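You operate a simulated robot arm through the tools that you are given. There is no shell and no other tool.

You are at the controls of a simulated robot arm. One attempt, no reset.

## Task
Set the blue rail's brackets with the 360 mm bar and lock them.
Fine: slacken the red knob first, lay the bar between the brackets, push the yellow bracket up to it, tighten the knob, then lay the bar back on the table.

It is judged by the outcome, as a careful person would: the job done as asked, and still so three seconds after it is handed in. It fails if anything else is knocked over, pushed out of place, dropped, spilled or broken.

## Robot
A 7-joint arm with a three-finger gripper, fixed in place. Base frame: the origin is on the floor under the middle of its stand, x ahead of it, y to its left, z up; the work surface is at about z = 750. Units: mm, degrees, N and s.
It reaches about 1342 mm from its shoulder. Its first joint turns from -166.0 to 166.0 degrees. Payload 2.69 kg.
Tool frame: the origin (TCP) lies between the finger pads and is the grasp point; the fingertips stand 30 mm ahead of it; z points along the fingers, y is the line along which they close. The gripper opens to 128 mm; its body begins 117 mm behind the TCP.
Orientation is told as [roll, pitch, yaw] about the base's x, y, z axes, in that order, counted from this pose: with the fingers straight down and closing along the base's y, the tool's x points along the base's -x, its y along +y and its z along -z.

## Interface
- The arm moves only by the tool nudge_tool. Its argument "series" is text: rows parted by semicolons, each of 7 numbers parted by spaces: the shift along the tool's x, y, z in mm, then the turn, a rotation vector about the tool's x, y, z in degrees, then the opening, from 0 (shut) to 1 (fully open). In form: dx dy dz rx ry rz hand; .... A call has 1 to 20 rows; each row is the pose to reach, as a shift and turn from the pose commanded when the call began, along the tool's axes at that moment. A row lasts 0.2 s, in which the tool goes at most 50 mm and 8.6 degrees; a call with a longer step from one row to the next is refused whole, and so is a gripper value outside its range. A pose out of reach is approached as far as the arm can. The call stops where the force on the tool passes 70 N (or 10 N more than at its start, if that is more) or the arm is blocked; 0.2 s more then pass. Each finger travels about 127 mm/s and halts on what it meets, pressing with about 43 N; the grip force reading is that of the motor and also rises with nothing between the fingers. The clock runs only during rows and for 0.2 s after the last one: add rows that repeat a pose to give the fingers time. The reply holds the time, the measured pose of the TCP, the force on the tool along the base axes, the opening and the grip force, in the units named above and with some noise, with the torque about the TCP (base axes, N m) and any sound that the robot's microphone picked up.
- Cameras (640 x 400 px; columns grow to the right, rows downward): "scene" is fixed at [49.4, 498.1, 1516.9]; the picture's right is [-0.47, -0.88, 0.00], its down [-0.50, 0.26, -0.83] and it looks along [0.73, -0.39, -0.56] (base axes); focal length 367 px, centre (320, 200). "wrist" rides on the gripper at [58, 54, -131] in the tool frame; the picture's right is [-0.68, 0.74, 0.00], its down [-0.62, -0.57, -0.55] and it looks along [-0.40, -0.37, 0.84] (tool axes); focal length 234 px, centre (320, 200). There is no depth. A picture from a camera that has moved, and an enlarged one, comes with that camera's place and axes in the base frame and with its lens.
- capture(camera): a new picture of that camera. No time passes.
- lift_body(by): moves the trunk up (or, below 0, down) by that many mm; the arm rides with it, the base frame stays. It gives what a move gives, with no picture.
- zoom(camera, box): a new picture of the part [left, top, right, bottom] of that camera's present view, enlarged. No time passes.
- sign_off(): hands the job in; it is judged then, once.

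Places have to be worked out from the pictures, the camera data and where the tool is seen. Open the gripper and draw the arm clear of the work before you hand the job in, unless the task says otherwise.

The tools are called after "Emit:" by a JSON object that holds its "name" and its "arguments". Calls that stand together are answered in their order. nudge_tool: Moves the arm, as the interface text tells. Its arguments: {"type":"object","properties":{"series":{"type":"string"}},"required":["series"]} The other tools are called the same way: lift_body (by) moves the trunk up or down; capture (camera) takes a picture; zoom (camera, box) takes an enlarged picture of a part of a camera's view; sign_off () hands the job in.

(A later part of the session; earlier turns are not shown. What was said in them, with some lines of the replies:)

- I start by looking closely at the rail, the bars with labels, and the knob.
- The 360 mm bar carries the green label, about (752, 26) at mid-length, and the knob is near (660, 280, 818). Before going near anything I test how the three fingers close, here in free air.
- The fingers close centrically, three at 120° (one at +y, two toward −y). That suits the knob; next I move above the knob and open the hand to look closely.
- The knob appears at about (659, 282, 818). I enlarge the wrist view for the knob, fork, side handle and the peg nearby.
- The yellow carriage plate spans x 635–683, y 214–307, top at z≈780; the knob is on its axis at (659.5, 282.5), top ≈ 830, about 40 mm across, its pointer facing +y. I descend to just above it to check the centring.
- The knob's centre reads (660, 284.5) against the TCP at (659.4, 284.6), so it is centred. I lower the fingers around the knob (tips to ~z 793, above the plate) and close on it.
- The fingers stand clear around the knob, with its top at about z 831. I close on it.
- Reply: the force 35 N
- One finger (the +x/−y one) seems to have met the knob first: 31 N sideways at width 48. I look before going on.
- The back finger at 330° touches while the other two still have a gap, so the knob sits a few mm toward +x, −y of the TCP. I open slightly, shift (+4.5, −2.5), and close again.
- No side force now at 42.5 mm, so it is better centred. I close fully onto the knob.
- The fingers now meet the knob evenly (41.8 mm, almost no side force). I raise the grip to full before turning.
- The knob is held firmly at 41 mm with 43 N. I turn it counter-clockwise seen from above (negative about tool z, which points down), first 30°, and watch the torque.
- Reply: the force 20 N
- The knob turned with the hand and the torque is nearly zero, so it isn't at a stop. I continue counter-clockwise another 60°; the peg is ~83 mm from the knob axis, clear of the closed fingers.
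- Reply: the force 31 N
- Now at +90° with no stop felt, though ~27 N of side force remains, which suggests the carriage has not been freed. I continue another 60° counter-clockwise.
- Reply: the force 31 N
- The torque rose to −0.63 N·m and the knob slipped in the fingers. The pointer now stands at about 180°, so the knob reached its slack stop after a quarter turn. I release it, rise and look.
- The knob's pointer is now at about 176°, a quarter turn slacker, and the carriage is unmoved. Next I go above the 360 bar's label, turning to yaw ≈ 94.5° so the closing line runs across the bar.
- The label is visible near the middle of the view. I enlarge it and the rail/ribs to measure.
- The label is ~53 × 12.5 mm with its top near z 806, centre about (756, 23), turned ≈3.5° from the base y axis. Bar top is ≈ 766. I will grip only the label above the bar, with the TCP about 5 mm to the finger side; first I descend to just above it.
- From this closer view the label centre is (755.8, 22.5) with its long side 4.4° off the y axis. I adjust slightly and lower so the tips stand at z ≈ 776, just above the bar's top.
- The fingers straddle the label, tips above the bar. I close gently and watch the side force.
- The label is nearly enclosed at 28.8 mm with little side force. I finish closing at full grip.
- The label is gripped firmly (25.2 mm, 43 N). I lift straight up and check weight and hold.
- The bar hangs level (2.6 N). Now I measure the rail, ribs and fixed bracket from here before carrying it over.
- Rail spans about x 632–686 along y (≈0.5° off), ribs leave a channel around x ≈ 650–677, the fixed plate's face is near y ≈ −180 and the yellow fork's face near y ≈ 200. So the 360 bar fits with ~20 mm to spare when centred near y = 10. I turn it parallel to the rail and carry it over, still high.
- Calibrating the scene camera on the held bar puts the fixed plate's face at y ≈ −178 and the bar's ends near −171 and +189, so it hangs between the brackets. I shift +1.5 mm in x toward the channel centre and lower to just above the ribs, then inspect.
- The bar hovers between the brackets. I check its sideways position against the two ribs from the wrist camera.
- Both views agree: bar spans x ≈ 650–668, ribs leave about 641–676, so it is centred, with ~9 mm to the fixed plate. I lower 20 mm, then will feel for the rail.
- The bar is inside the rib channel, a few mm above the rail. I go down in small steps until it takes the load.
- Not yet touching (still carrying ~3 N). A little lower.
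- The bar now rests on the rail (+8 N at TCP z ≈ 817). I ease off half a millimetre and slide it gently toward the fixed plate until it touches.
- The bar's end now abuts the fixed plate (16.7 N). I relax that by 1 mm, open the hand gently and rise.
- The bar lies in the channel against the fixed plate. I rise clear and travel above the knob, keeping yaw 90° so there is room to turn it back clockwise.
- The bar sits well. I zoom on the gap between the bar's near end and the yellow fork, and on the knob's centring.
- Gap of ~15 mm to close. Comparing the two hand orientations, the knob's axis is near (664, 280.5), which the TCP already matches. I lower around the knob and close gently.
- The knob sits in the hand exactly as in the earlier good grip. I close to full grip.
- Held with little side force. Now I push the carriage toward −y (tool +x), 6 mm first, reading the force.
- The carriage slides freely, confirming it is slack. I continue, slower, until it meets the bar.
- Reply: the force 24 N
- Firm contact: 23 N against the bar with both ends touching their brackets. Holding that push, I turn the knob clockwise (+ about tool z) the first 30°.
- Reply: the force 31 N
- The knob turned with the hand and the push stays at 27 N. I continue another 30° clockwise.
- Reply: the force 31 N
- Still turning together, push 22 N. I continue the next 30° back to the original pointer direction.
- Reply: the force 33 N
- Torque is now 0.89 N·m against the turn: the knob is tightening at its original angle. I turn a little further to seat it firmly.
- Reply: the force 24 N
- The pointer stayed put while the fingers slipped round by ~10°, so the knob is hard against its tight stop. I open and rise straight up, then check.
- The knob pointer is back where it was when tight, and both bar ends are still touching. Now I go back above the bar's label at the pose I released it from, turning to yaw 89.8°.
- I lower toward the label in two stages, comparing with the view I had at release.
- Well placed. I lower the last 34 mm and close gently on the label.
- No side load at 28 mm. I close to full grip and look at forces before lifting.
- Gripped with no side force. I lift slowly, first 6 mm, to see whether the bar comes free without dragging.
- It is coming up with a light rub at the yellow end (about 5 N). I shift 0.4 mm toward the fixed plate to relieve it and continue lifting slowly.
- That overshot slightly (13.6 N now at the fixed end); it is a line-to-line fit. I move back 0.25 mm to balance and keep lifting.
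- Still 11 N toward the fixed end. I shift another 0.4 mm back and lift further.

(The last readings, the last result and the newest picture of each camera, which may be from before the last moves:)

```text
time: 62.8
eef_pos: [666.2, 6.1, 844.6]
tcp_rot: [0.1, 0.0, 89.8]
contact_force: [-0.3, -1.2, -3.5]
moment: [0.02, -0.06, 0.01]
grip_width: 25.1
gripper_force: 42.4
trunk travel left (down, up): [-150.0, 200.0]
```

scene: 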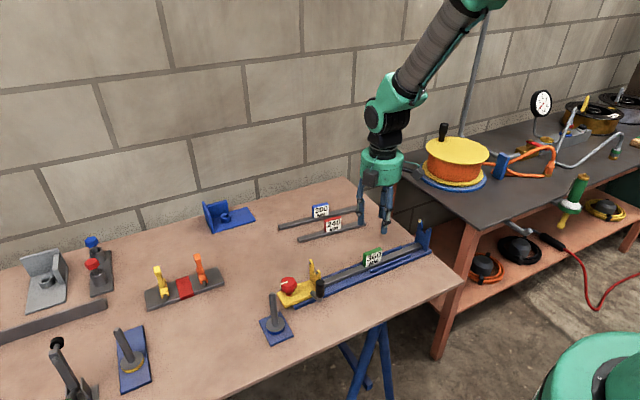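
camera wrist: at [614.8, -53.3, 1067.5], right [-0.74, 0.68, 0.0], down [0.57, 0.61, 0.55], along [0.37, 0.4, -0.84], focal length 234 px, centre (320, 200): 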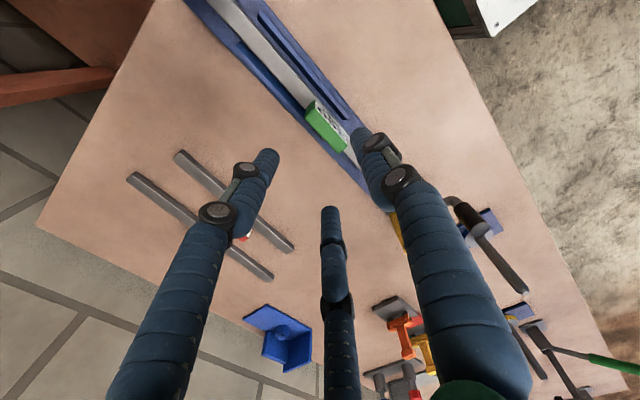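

Now it is balanced (about 1 N sideways). I keep lifting straight up in steps.

Emit:
{"name": "nudge_tool", "arguments": {"series": "0 0 -4 0 0 0 0; 0 0 -8 0 0 0 0; 0 0 -12 0 0 0 0; 0 0 -16 0 0 0 0; 0 0 -16 0 0 0 0"}}

Emit:
{"name": "zoom", "arguments": {"camera": "scene", "box": [280, 210, 450, 310]}}

```text
time: 64.0
eef_pos: [666.1, 6.1, 860.2]
tcp_rot: [0.0, 0.0, 89.7]
contact_force: [-1.3, -0.1, -3.4]
moment: [0.01, -0.03, -0.01]
grip_width: 25.2
gripper_force: 42.7
trunk travel left (down, up): [-150.0, 200.0]
```

```text
3.76 times, centred on (365, 260) of scene
camera zoom: at [49.4, 498.1, 1516.9], right [-0.47, -0.88, 0.0], down [-0.5, 0.26, -0.83], along [0.73, -0.39, -0.56], focal length 1382 px, centre (151, -26)
```

zoom: 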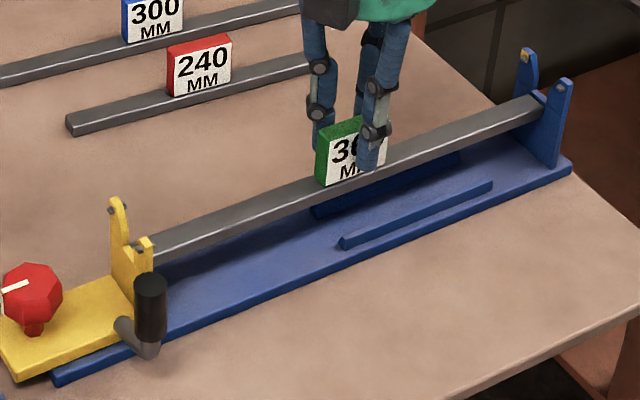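

Free of both brackets' faces, hanging level. I lift well above the forks.

Emit:
{"name": "nudge_tool", "arguments": {"series": "0 0 -10 0 0 0 0; 0 0 -20 0 0 0 0; 0 0 -35 0 0 0 0; 0 0 -55 0 0 0 0; 0 0 -75 0 0 0 0; 0 0 -85 0 0 0 0; 0 0 -85 0 0 0 0"}}

Emit:
{"name": "capture", "arguments": {"camera": "scene"}}

Emit:
{"name": "capture", "arguments": {"camera": "wrist"}}

```text
time: 65.6
eef_pos: [666.9, 6.9, 945.8]
tcp_rot: [0.0, 0.0, 89.8]
contact_force: [-0.1, 0.3, -3.5]
moment: [-0.02, -0.02, -0.03]
grip_width: 25.3
gripper_force: 43.6
trunk travel left (down, up): [-150.0, 200.0]
```

```text
taken
```

scene: 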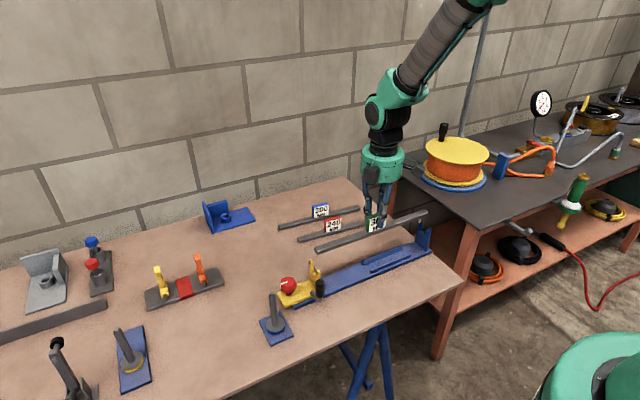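

```text
taken
camera wrist: at [612.6, -52.5, 1076.5], right [-0.73, 0.68, 0.0], down [0.57, 0.61, 0.55], along [0.37, 0.4, -0.84], focal length 234 px, centre (320, 200)
```

wrist: 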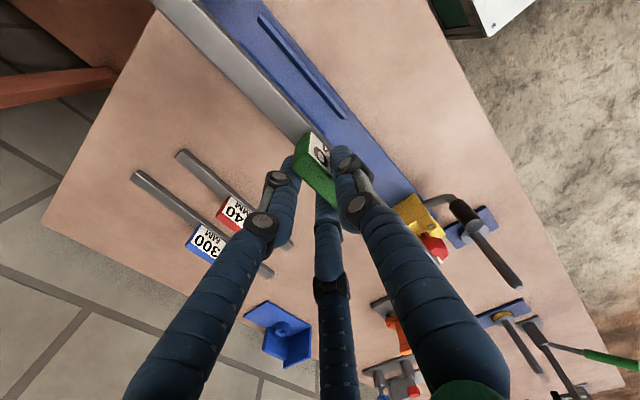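

Brackets look untouched. I carry the bar back to its original spot on the table (TCP ≈ (760, 23), yaw 94.4°) and lower to a little above the surface.

Emit:
{"name": "nudge_tool", "arguments": {"series": "-4 -20 0 0 0 0 0; -8 -40 0 0 0 0 0; -12 -60 0 0 0 -1 0; -16 -80 0 0 0 -2.5 0; -17.9 -93.2 0 0 0 -4.6 0; -17.9 -93.2 0 0 0 -4.6 0; -17.9 -93.2 35 0 0 -4.6 0; -17.9 -93.2 70 0 0 -4.6 0; -17.9 -93.2 100 0 0 -4.6 0; -17.9 -93.2 120 0 0 -4.6 0; -17.9 -93.2 120 0 0 -4.6 0"}}

Emit:
{"name": "zoom", "arguments": {"camera": "scene", "box": [260, 190, 440, 310]}}

Emit:
{"name": "capture", "arguments": {"camera": "wrist"}}

```text
time: 68.0
eef_pos: [758.3, 23.5, 824.8]
tcp_rot: [0.0, 0.0, 94.4]
contact_force: [0.1, -0.5, -4.7]
moment: [-0.02, 0.0, 0.01]
grip_width: 25.2
gripper_force: 42.8
trunk travel left (down, up): [-150.0, 200.0]
```

```text
3.33 times, centred on (350, 250) of scene
camera zoom: at [49.4, 498.1, 1516.9], right [-0.47, -0.88, 0.0], down [-0.5, 0.26, -0.83], along [0.73, -0.39, -0.56], focal length 1224 px, centre (220, 33)
```

zoom: 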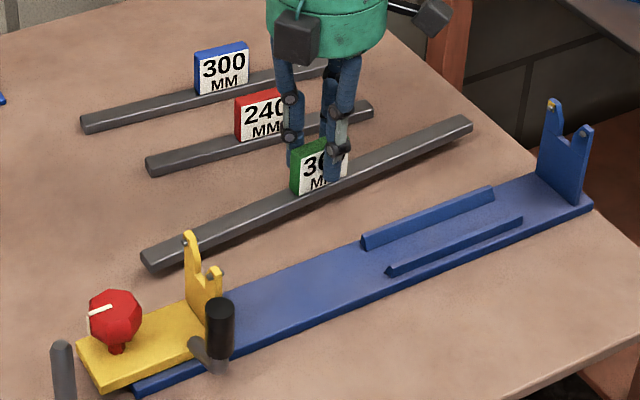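

```text
taken
camera wrist: at [710.7, -38.5, 955.2], right [-0.79, 0.62, 0.0], down [0.52, 0.66, 0.55], along [0.34, 0.43, -0.84], focal length 234 px, centre (320, 200)
```

wrist: 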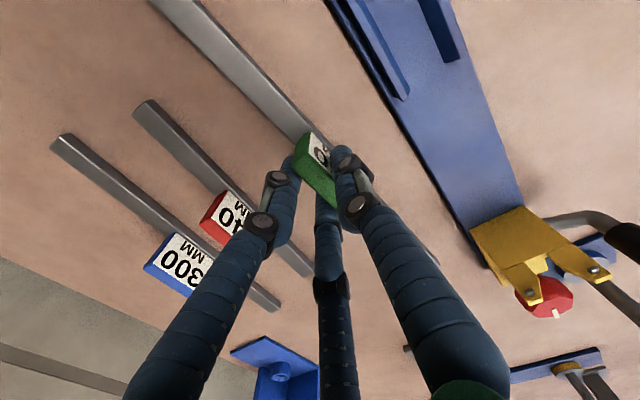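

The bar is ~17 mm above its original place, clear of everything. I lower 14 mm and then feel for the table.

Emit:
{"name": "nudge_tool", "arguments": {"series": "0 0 5 0 0 0 0; 0 0 10 0 0 0 0; 0 0 13 0 0 0 0; 0 0 14.5 0 0 0 0; 0 0 14.5 0 0 0 0"}}

```text
time: 69.2
eef_pos: [757.8, 24.4, 810.9]
tcp_rot: [-0.1, -0.1, 94.4]
contact_force: [-0.6, -0.2, -4.0]
moment: [-0.04, 0.01, 0.03]
grip_width: 25.4
gripper_force: 43.1
trunk travel left (down, up): [-150.0, 200.0]
```

Emit:
{"name": "nudge_tool", "arguments": {"series": "0 0 0.7 0 0 0 0; 0 0 1.4 0 0 0 0; 0 0 2 0 0 0 0; 0 0 2 0 0 0 0"}}

```text
time: 70.2
eef_pos: [758.7, 24.2, 808.8]
tcp_rot: [0.0, 0.0, 94.3]
contact_force: [-0.2, 0.2, -4.7]
moment: [-0.03, -0.06, 0.01]
grip_width: 25.3
gripper_force: 43.1
trunk travel left (down, up): [-150.0, 200.0]
```

Not touching yet. I continue in half-millimetre steps.

Emit:
{"name": "nudge_tool", "arguments": {"series": "0 0 0.5 0 0 0 0; 0 0 1 0 0 0 0; 0 0 1.5 0 0 0 0; 0 0 1.5 0 0 0 0"}}

```text
time: 71.2
eef_pos: [757.8, 23.0, 807.7]
tcp_rot: [-0.1, 0.0, 94.4]
contact_force: [0.4, 0.5, -3.0]
moment: [-0.07, 0.0, -0.02]
grip_width: 25.0
gripper_force: 43.1
trunk travel left (down, up): [-150.0, 200.0]
```

Emit:
{"name": "nudge_tool", "arguments": {"series": "0 0 0.5 0 0 0 0; 0 0 1 0 0 0 0; 0 0 1 0 0 0 0"}}

```text
time: 72.0
eef_pos: [758.8, 24.2, 806.2]
tcp_rot: [0.0, 0.0, 94.3]
contact_force: [-0.4, -1.0, -1.7]
moment: [-0.51, -0.07, 0.06]
grip_width: 25.2
gripper_force: 42.9
trunk travel left (down, up): [-150.0, 200.0]
```

The −y end has touched first (slight tilt). I lower another 0.8 mm so both ends settle.

Emit:
{"name": "nudge_tool", "arguments": {"series": "0 0 0.4 0 0 0 0; 0 0 0.8 0 0 0 0; 0 0 0.8 0 0 0 0"}}

Emit:
{"name": "zoom", "arguments": {"camera": "scene", "box": [270, 200, 410, 290]}}

```text
time: 72.8
eef_pos: [759.1, 23.7, 807.1]
tcp_rot: [-0.1, 0.0, 94.4]
contact_force: [-1.9, 1.4, 6.3]
moment: [-0.47, 0.12, -0.15]
grip_width: 25.3
gripper_force: 43.0
trunk travel left (down, up): [-150.0, 200.0]
```

```text
4.44 times, centred on (340, 245) of scene
camera zoom: at [49.4, 498.1, 1516.9], right [-0.47, -0.88, 0.0], down [-0.5, 0.26, -0.83], along [0.73, -0.39, -0.56], focal length 1632 px, centre (231, 0)
```

zoom: 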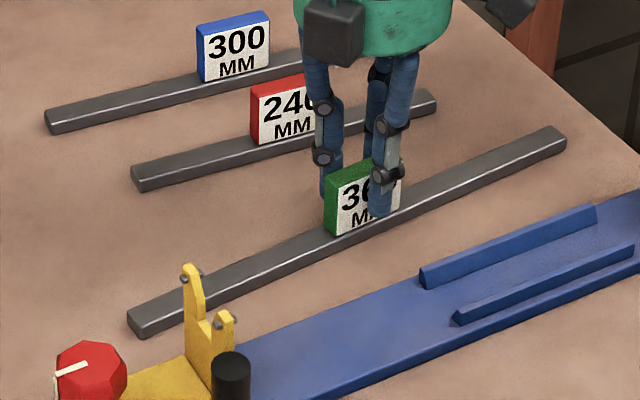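

The bar rests on the table (+6 N). I open the hand gently and rise clear.

Emit:
{"name": "nudge_tool", "arguments": {"series": "0 0 0 0 0 0 0.08; 0 0 0 0 0 0 0.18; 0 0 0 0 0 0 0.3; 0 0 0 0 0 0 0.42; 0 0 0 0 0 0 0.48; 0 0 0 0 0 0 0.48; 0 0 -20 0 0 0 0.48; 0 0 -50 0 0 0 0.48; 0 0 -85 0 0 0 0.48; 0 0 -120 0 0 0 0.48; 0 0 -120 0 0 0 0.48"}}

Emit:
{"name": "capture", "arguments": {"camera": "wrist"}}

Emit:
{"name": "capture", "arguments": {"camera": "scene"}}

Emit:
{"name": "zoom", "arguments": {"camera": "scene", "box": [260, 190, 440, 320]}}

```text
time: 75.2
eef_pos: [758.1, 24.5, 926.1]
tcp_rot: [0.1, 0.0, 94.3]
contact_force: [-0.4, 0.8, -0.1]
moment: [0.02, -0.02, -0.02]
grip_width: 61.2
gripper_force: 0.1
trunk travel left (down, up): [-150.0, 200.0]
```

```text
taken
camera wrist: at [709.1, -38.5, 1056.6], right [-0.79, 0.62, 0.0], down [0.52, 0.66, 0.55], along [0.34, 0.43, -0.84], focal length 234 px, centre (320, 200)
```

wrist: 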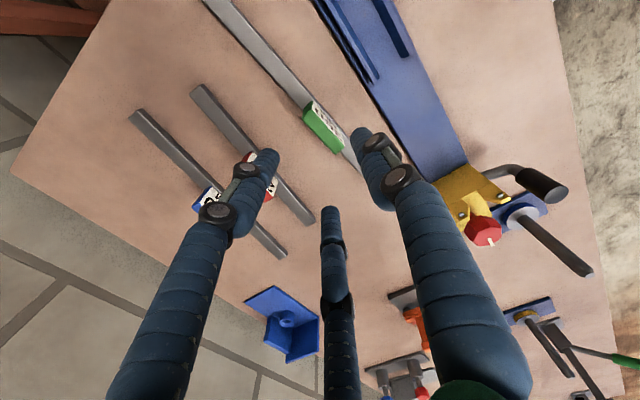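

```text
taken
```

scene: 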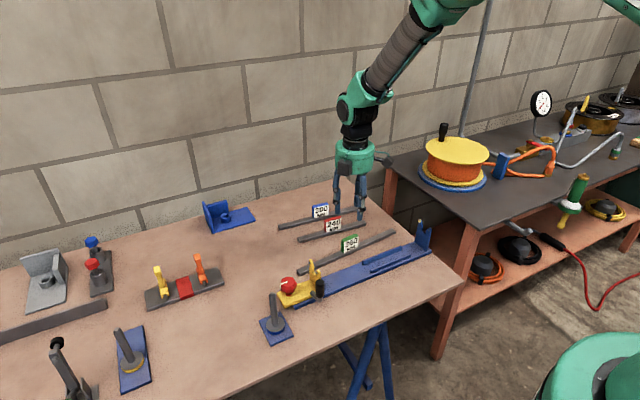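

```text
3.08 times, centred on (350, 255) of scene
camera zoom: at [49.4, 498.1, 1516.9], right [-0.47, -0.88, 0.0], down [-0.5, 0.26, -0.83], along [0.73, -0.39, -0.56], focal length 1130 px, centre (228, 31)
```

zoom: 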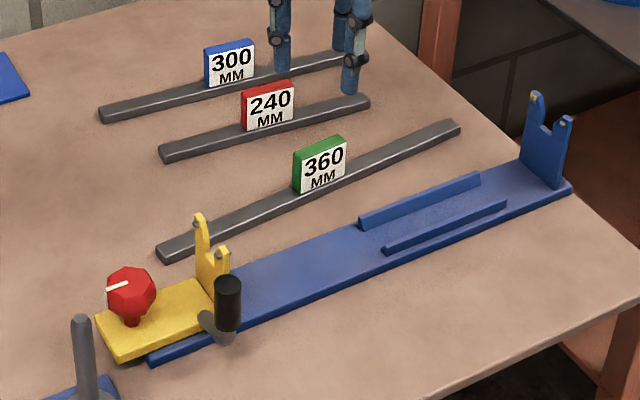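

The bar is back on the table and the hand is clear. I compare the yellow bracket with the picture right after locking, to make sure the lift-out did not move it.

Emit:
{"name": "zoom", "arguments": {"camera": "scene", "box": [260, 240, 350, 320]}}

Emit:
{"name": "zoom", "arguments": {"camera": "scene", "box": [390, 220, 450, 260]}}

```text
5.00 times, centred on (305, 280) of scene
camera zoom: at [49.4, 498.1, 1516.9], right [-0.47, -0.88, 0.0], down [-0.5, 0.26, -0.83], along [0.73, -0.39, -0.56], focal length 1836 px, centre (395, -200)
```

zoom: 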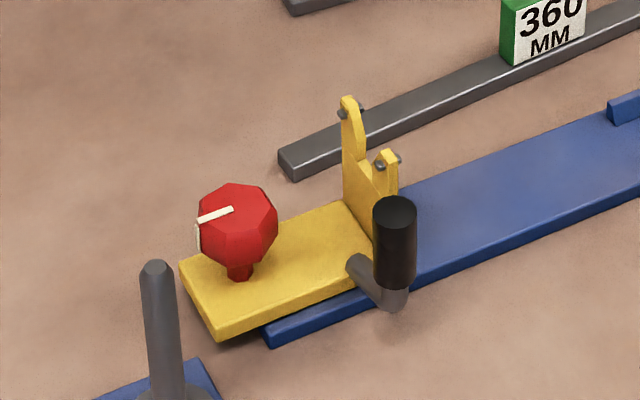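

```text
10.00 times, centred on (420, 240) of scene
camera zoom: at [49.4, 498.1, 1516.9], right [-0.47, -0.88, 0.0], down [-0.5, 0.26, -0.83], along [0.73, -0.39, -0.56], focal length 3672 px, centre (-680, -200)
```

zoom: 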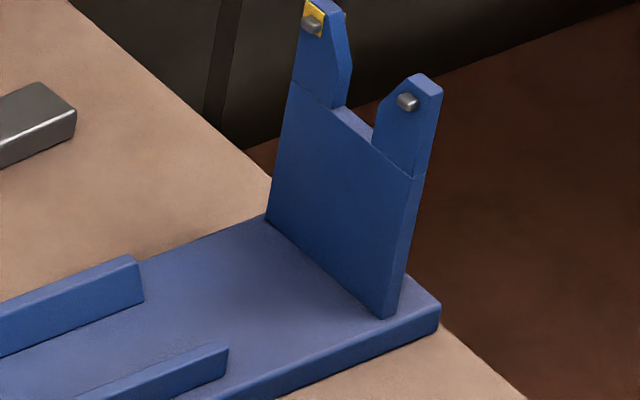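

Bracket, knob and fixed plate are at exactly the same pixels as after locking. I open the hand fully and draw the arm up and clear.

Emit:
{"name": "nudge_tool", "arguments": {"series": "0 0 -45 0 0 0 0.6; 0 0 -90 0 0 0 0.8; 0 0 -135 0 0 0 1; 0 0 -180 0 0 0 1; 0 0 -220 0 0 0 1; 0 0 -220 0 0 0 1"}}

Emit:
{"name": "capture", "arguments": {"camera": "scene"}}

Emit:
{"name": "capture", "arguments": {"camera": "wrist"}}

```text
time: 76.6
eef_pos: [759.5, 24.6, 1144.0]
tcp_rot: [-0.1, 0.1, 94.3]
contact_force: [-0.4, 0.0, 0.8]
moment: [0.01, -0.03, 0.01]
grip_width: 127.9
gripper_force: 0.1
trunk travel left (down, up): [-150.0, 200.0]
```

```text
taken
```

scene: 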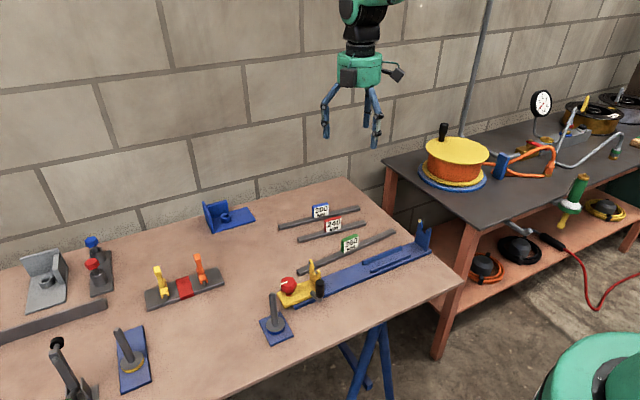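

```text
taken
camera wrist: at [710.9, -38.5, 1275.3], right [-0.79, 0.62, 0.0], down [0.52, 0.66, 0.55], along [0.34, 0.43, -0.84], focal length 234 px, centre (320, 200)
```

wrist: 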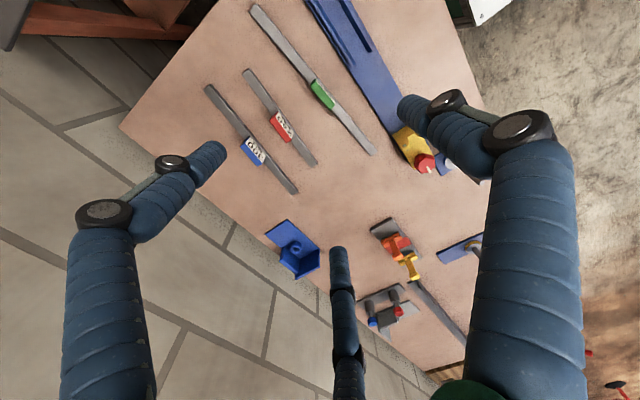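

The brackets are set to the 360 mm bar and the knob is tight at its stop. The bar is back on the table, nothing else has moved, and the open hand is well clear, so I hand the job in.

Emit:
{"name": "sign_off", "arguments": {}}

```text
The job is handed in.
```

The blue rail's brackets are now set to the 360 mm bar and locked, and I've handed the job in.

- **Slackening:** I turned the red knob counter-clockwise a quarter turn to its stop. The carriage then slid freely.
- **Setting:** I laid the 360 mm bar in the rail's channel with one end against the fixed plate. Then I pushed the yellow bracket up until it met the other end, at about 23 N.
- **Locking:** I kept pushing while I turned the knob clockwise. It came to a hard stop at its original pointer position, and the fingers slipped on it there, so it is fully tight.
- **Returning the bar:** The fit was snug, so the bar rubbed lightly against the brackets on the way out (up to about 14 N). Pictures from before and after show no movement of either bracket. The bar is back in its original place on the table.

I saw nothing else disturbed in the final pictures. The gripper is open and clear above the table. I didn't push on the yellow bracket after locking to test the clamp. That it is locked rests on the knob's hard stop and the bracket staying put when the bar came out.
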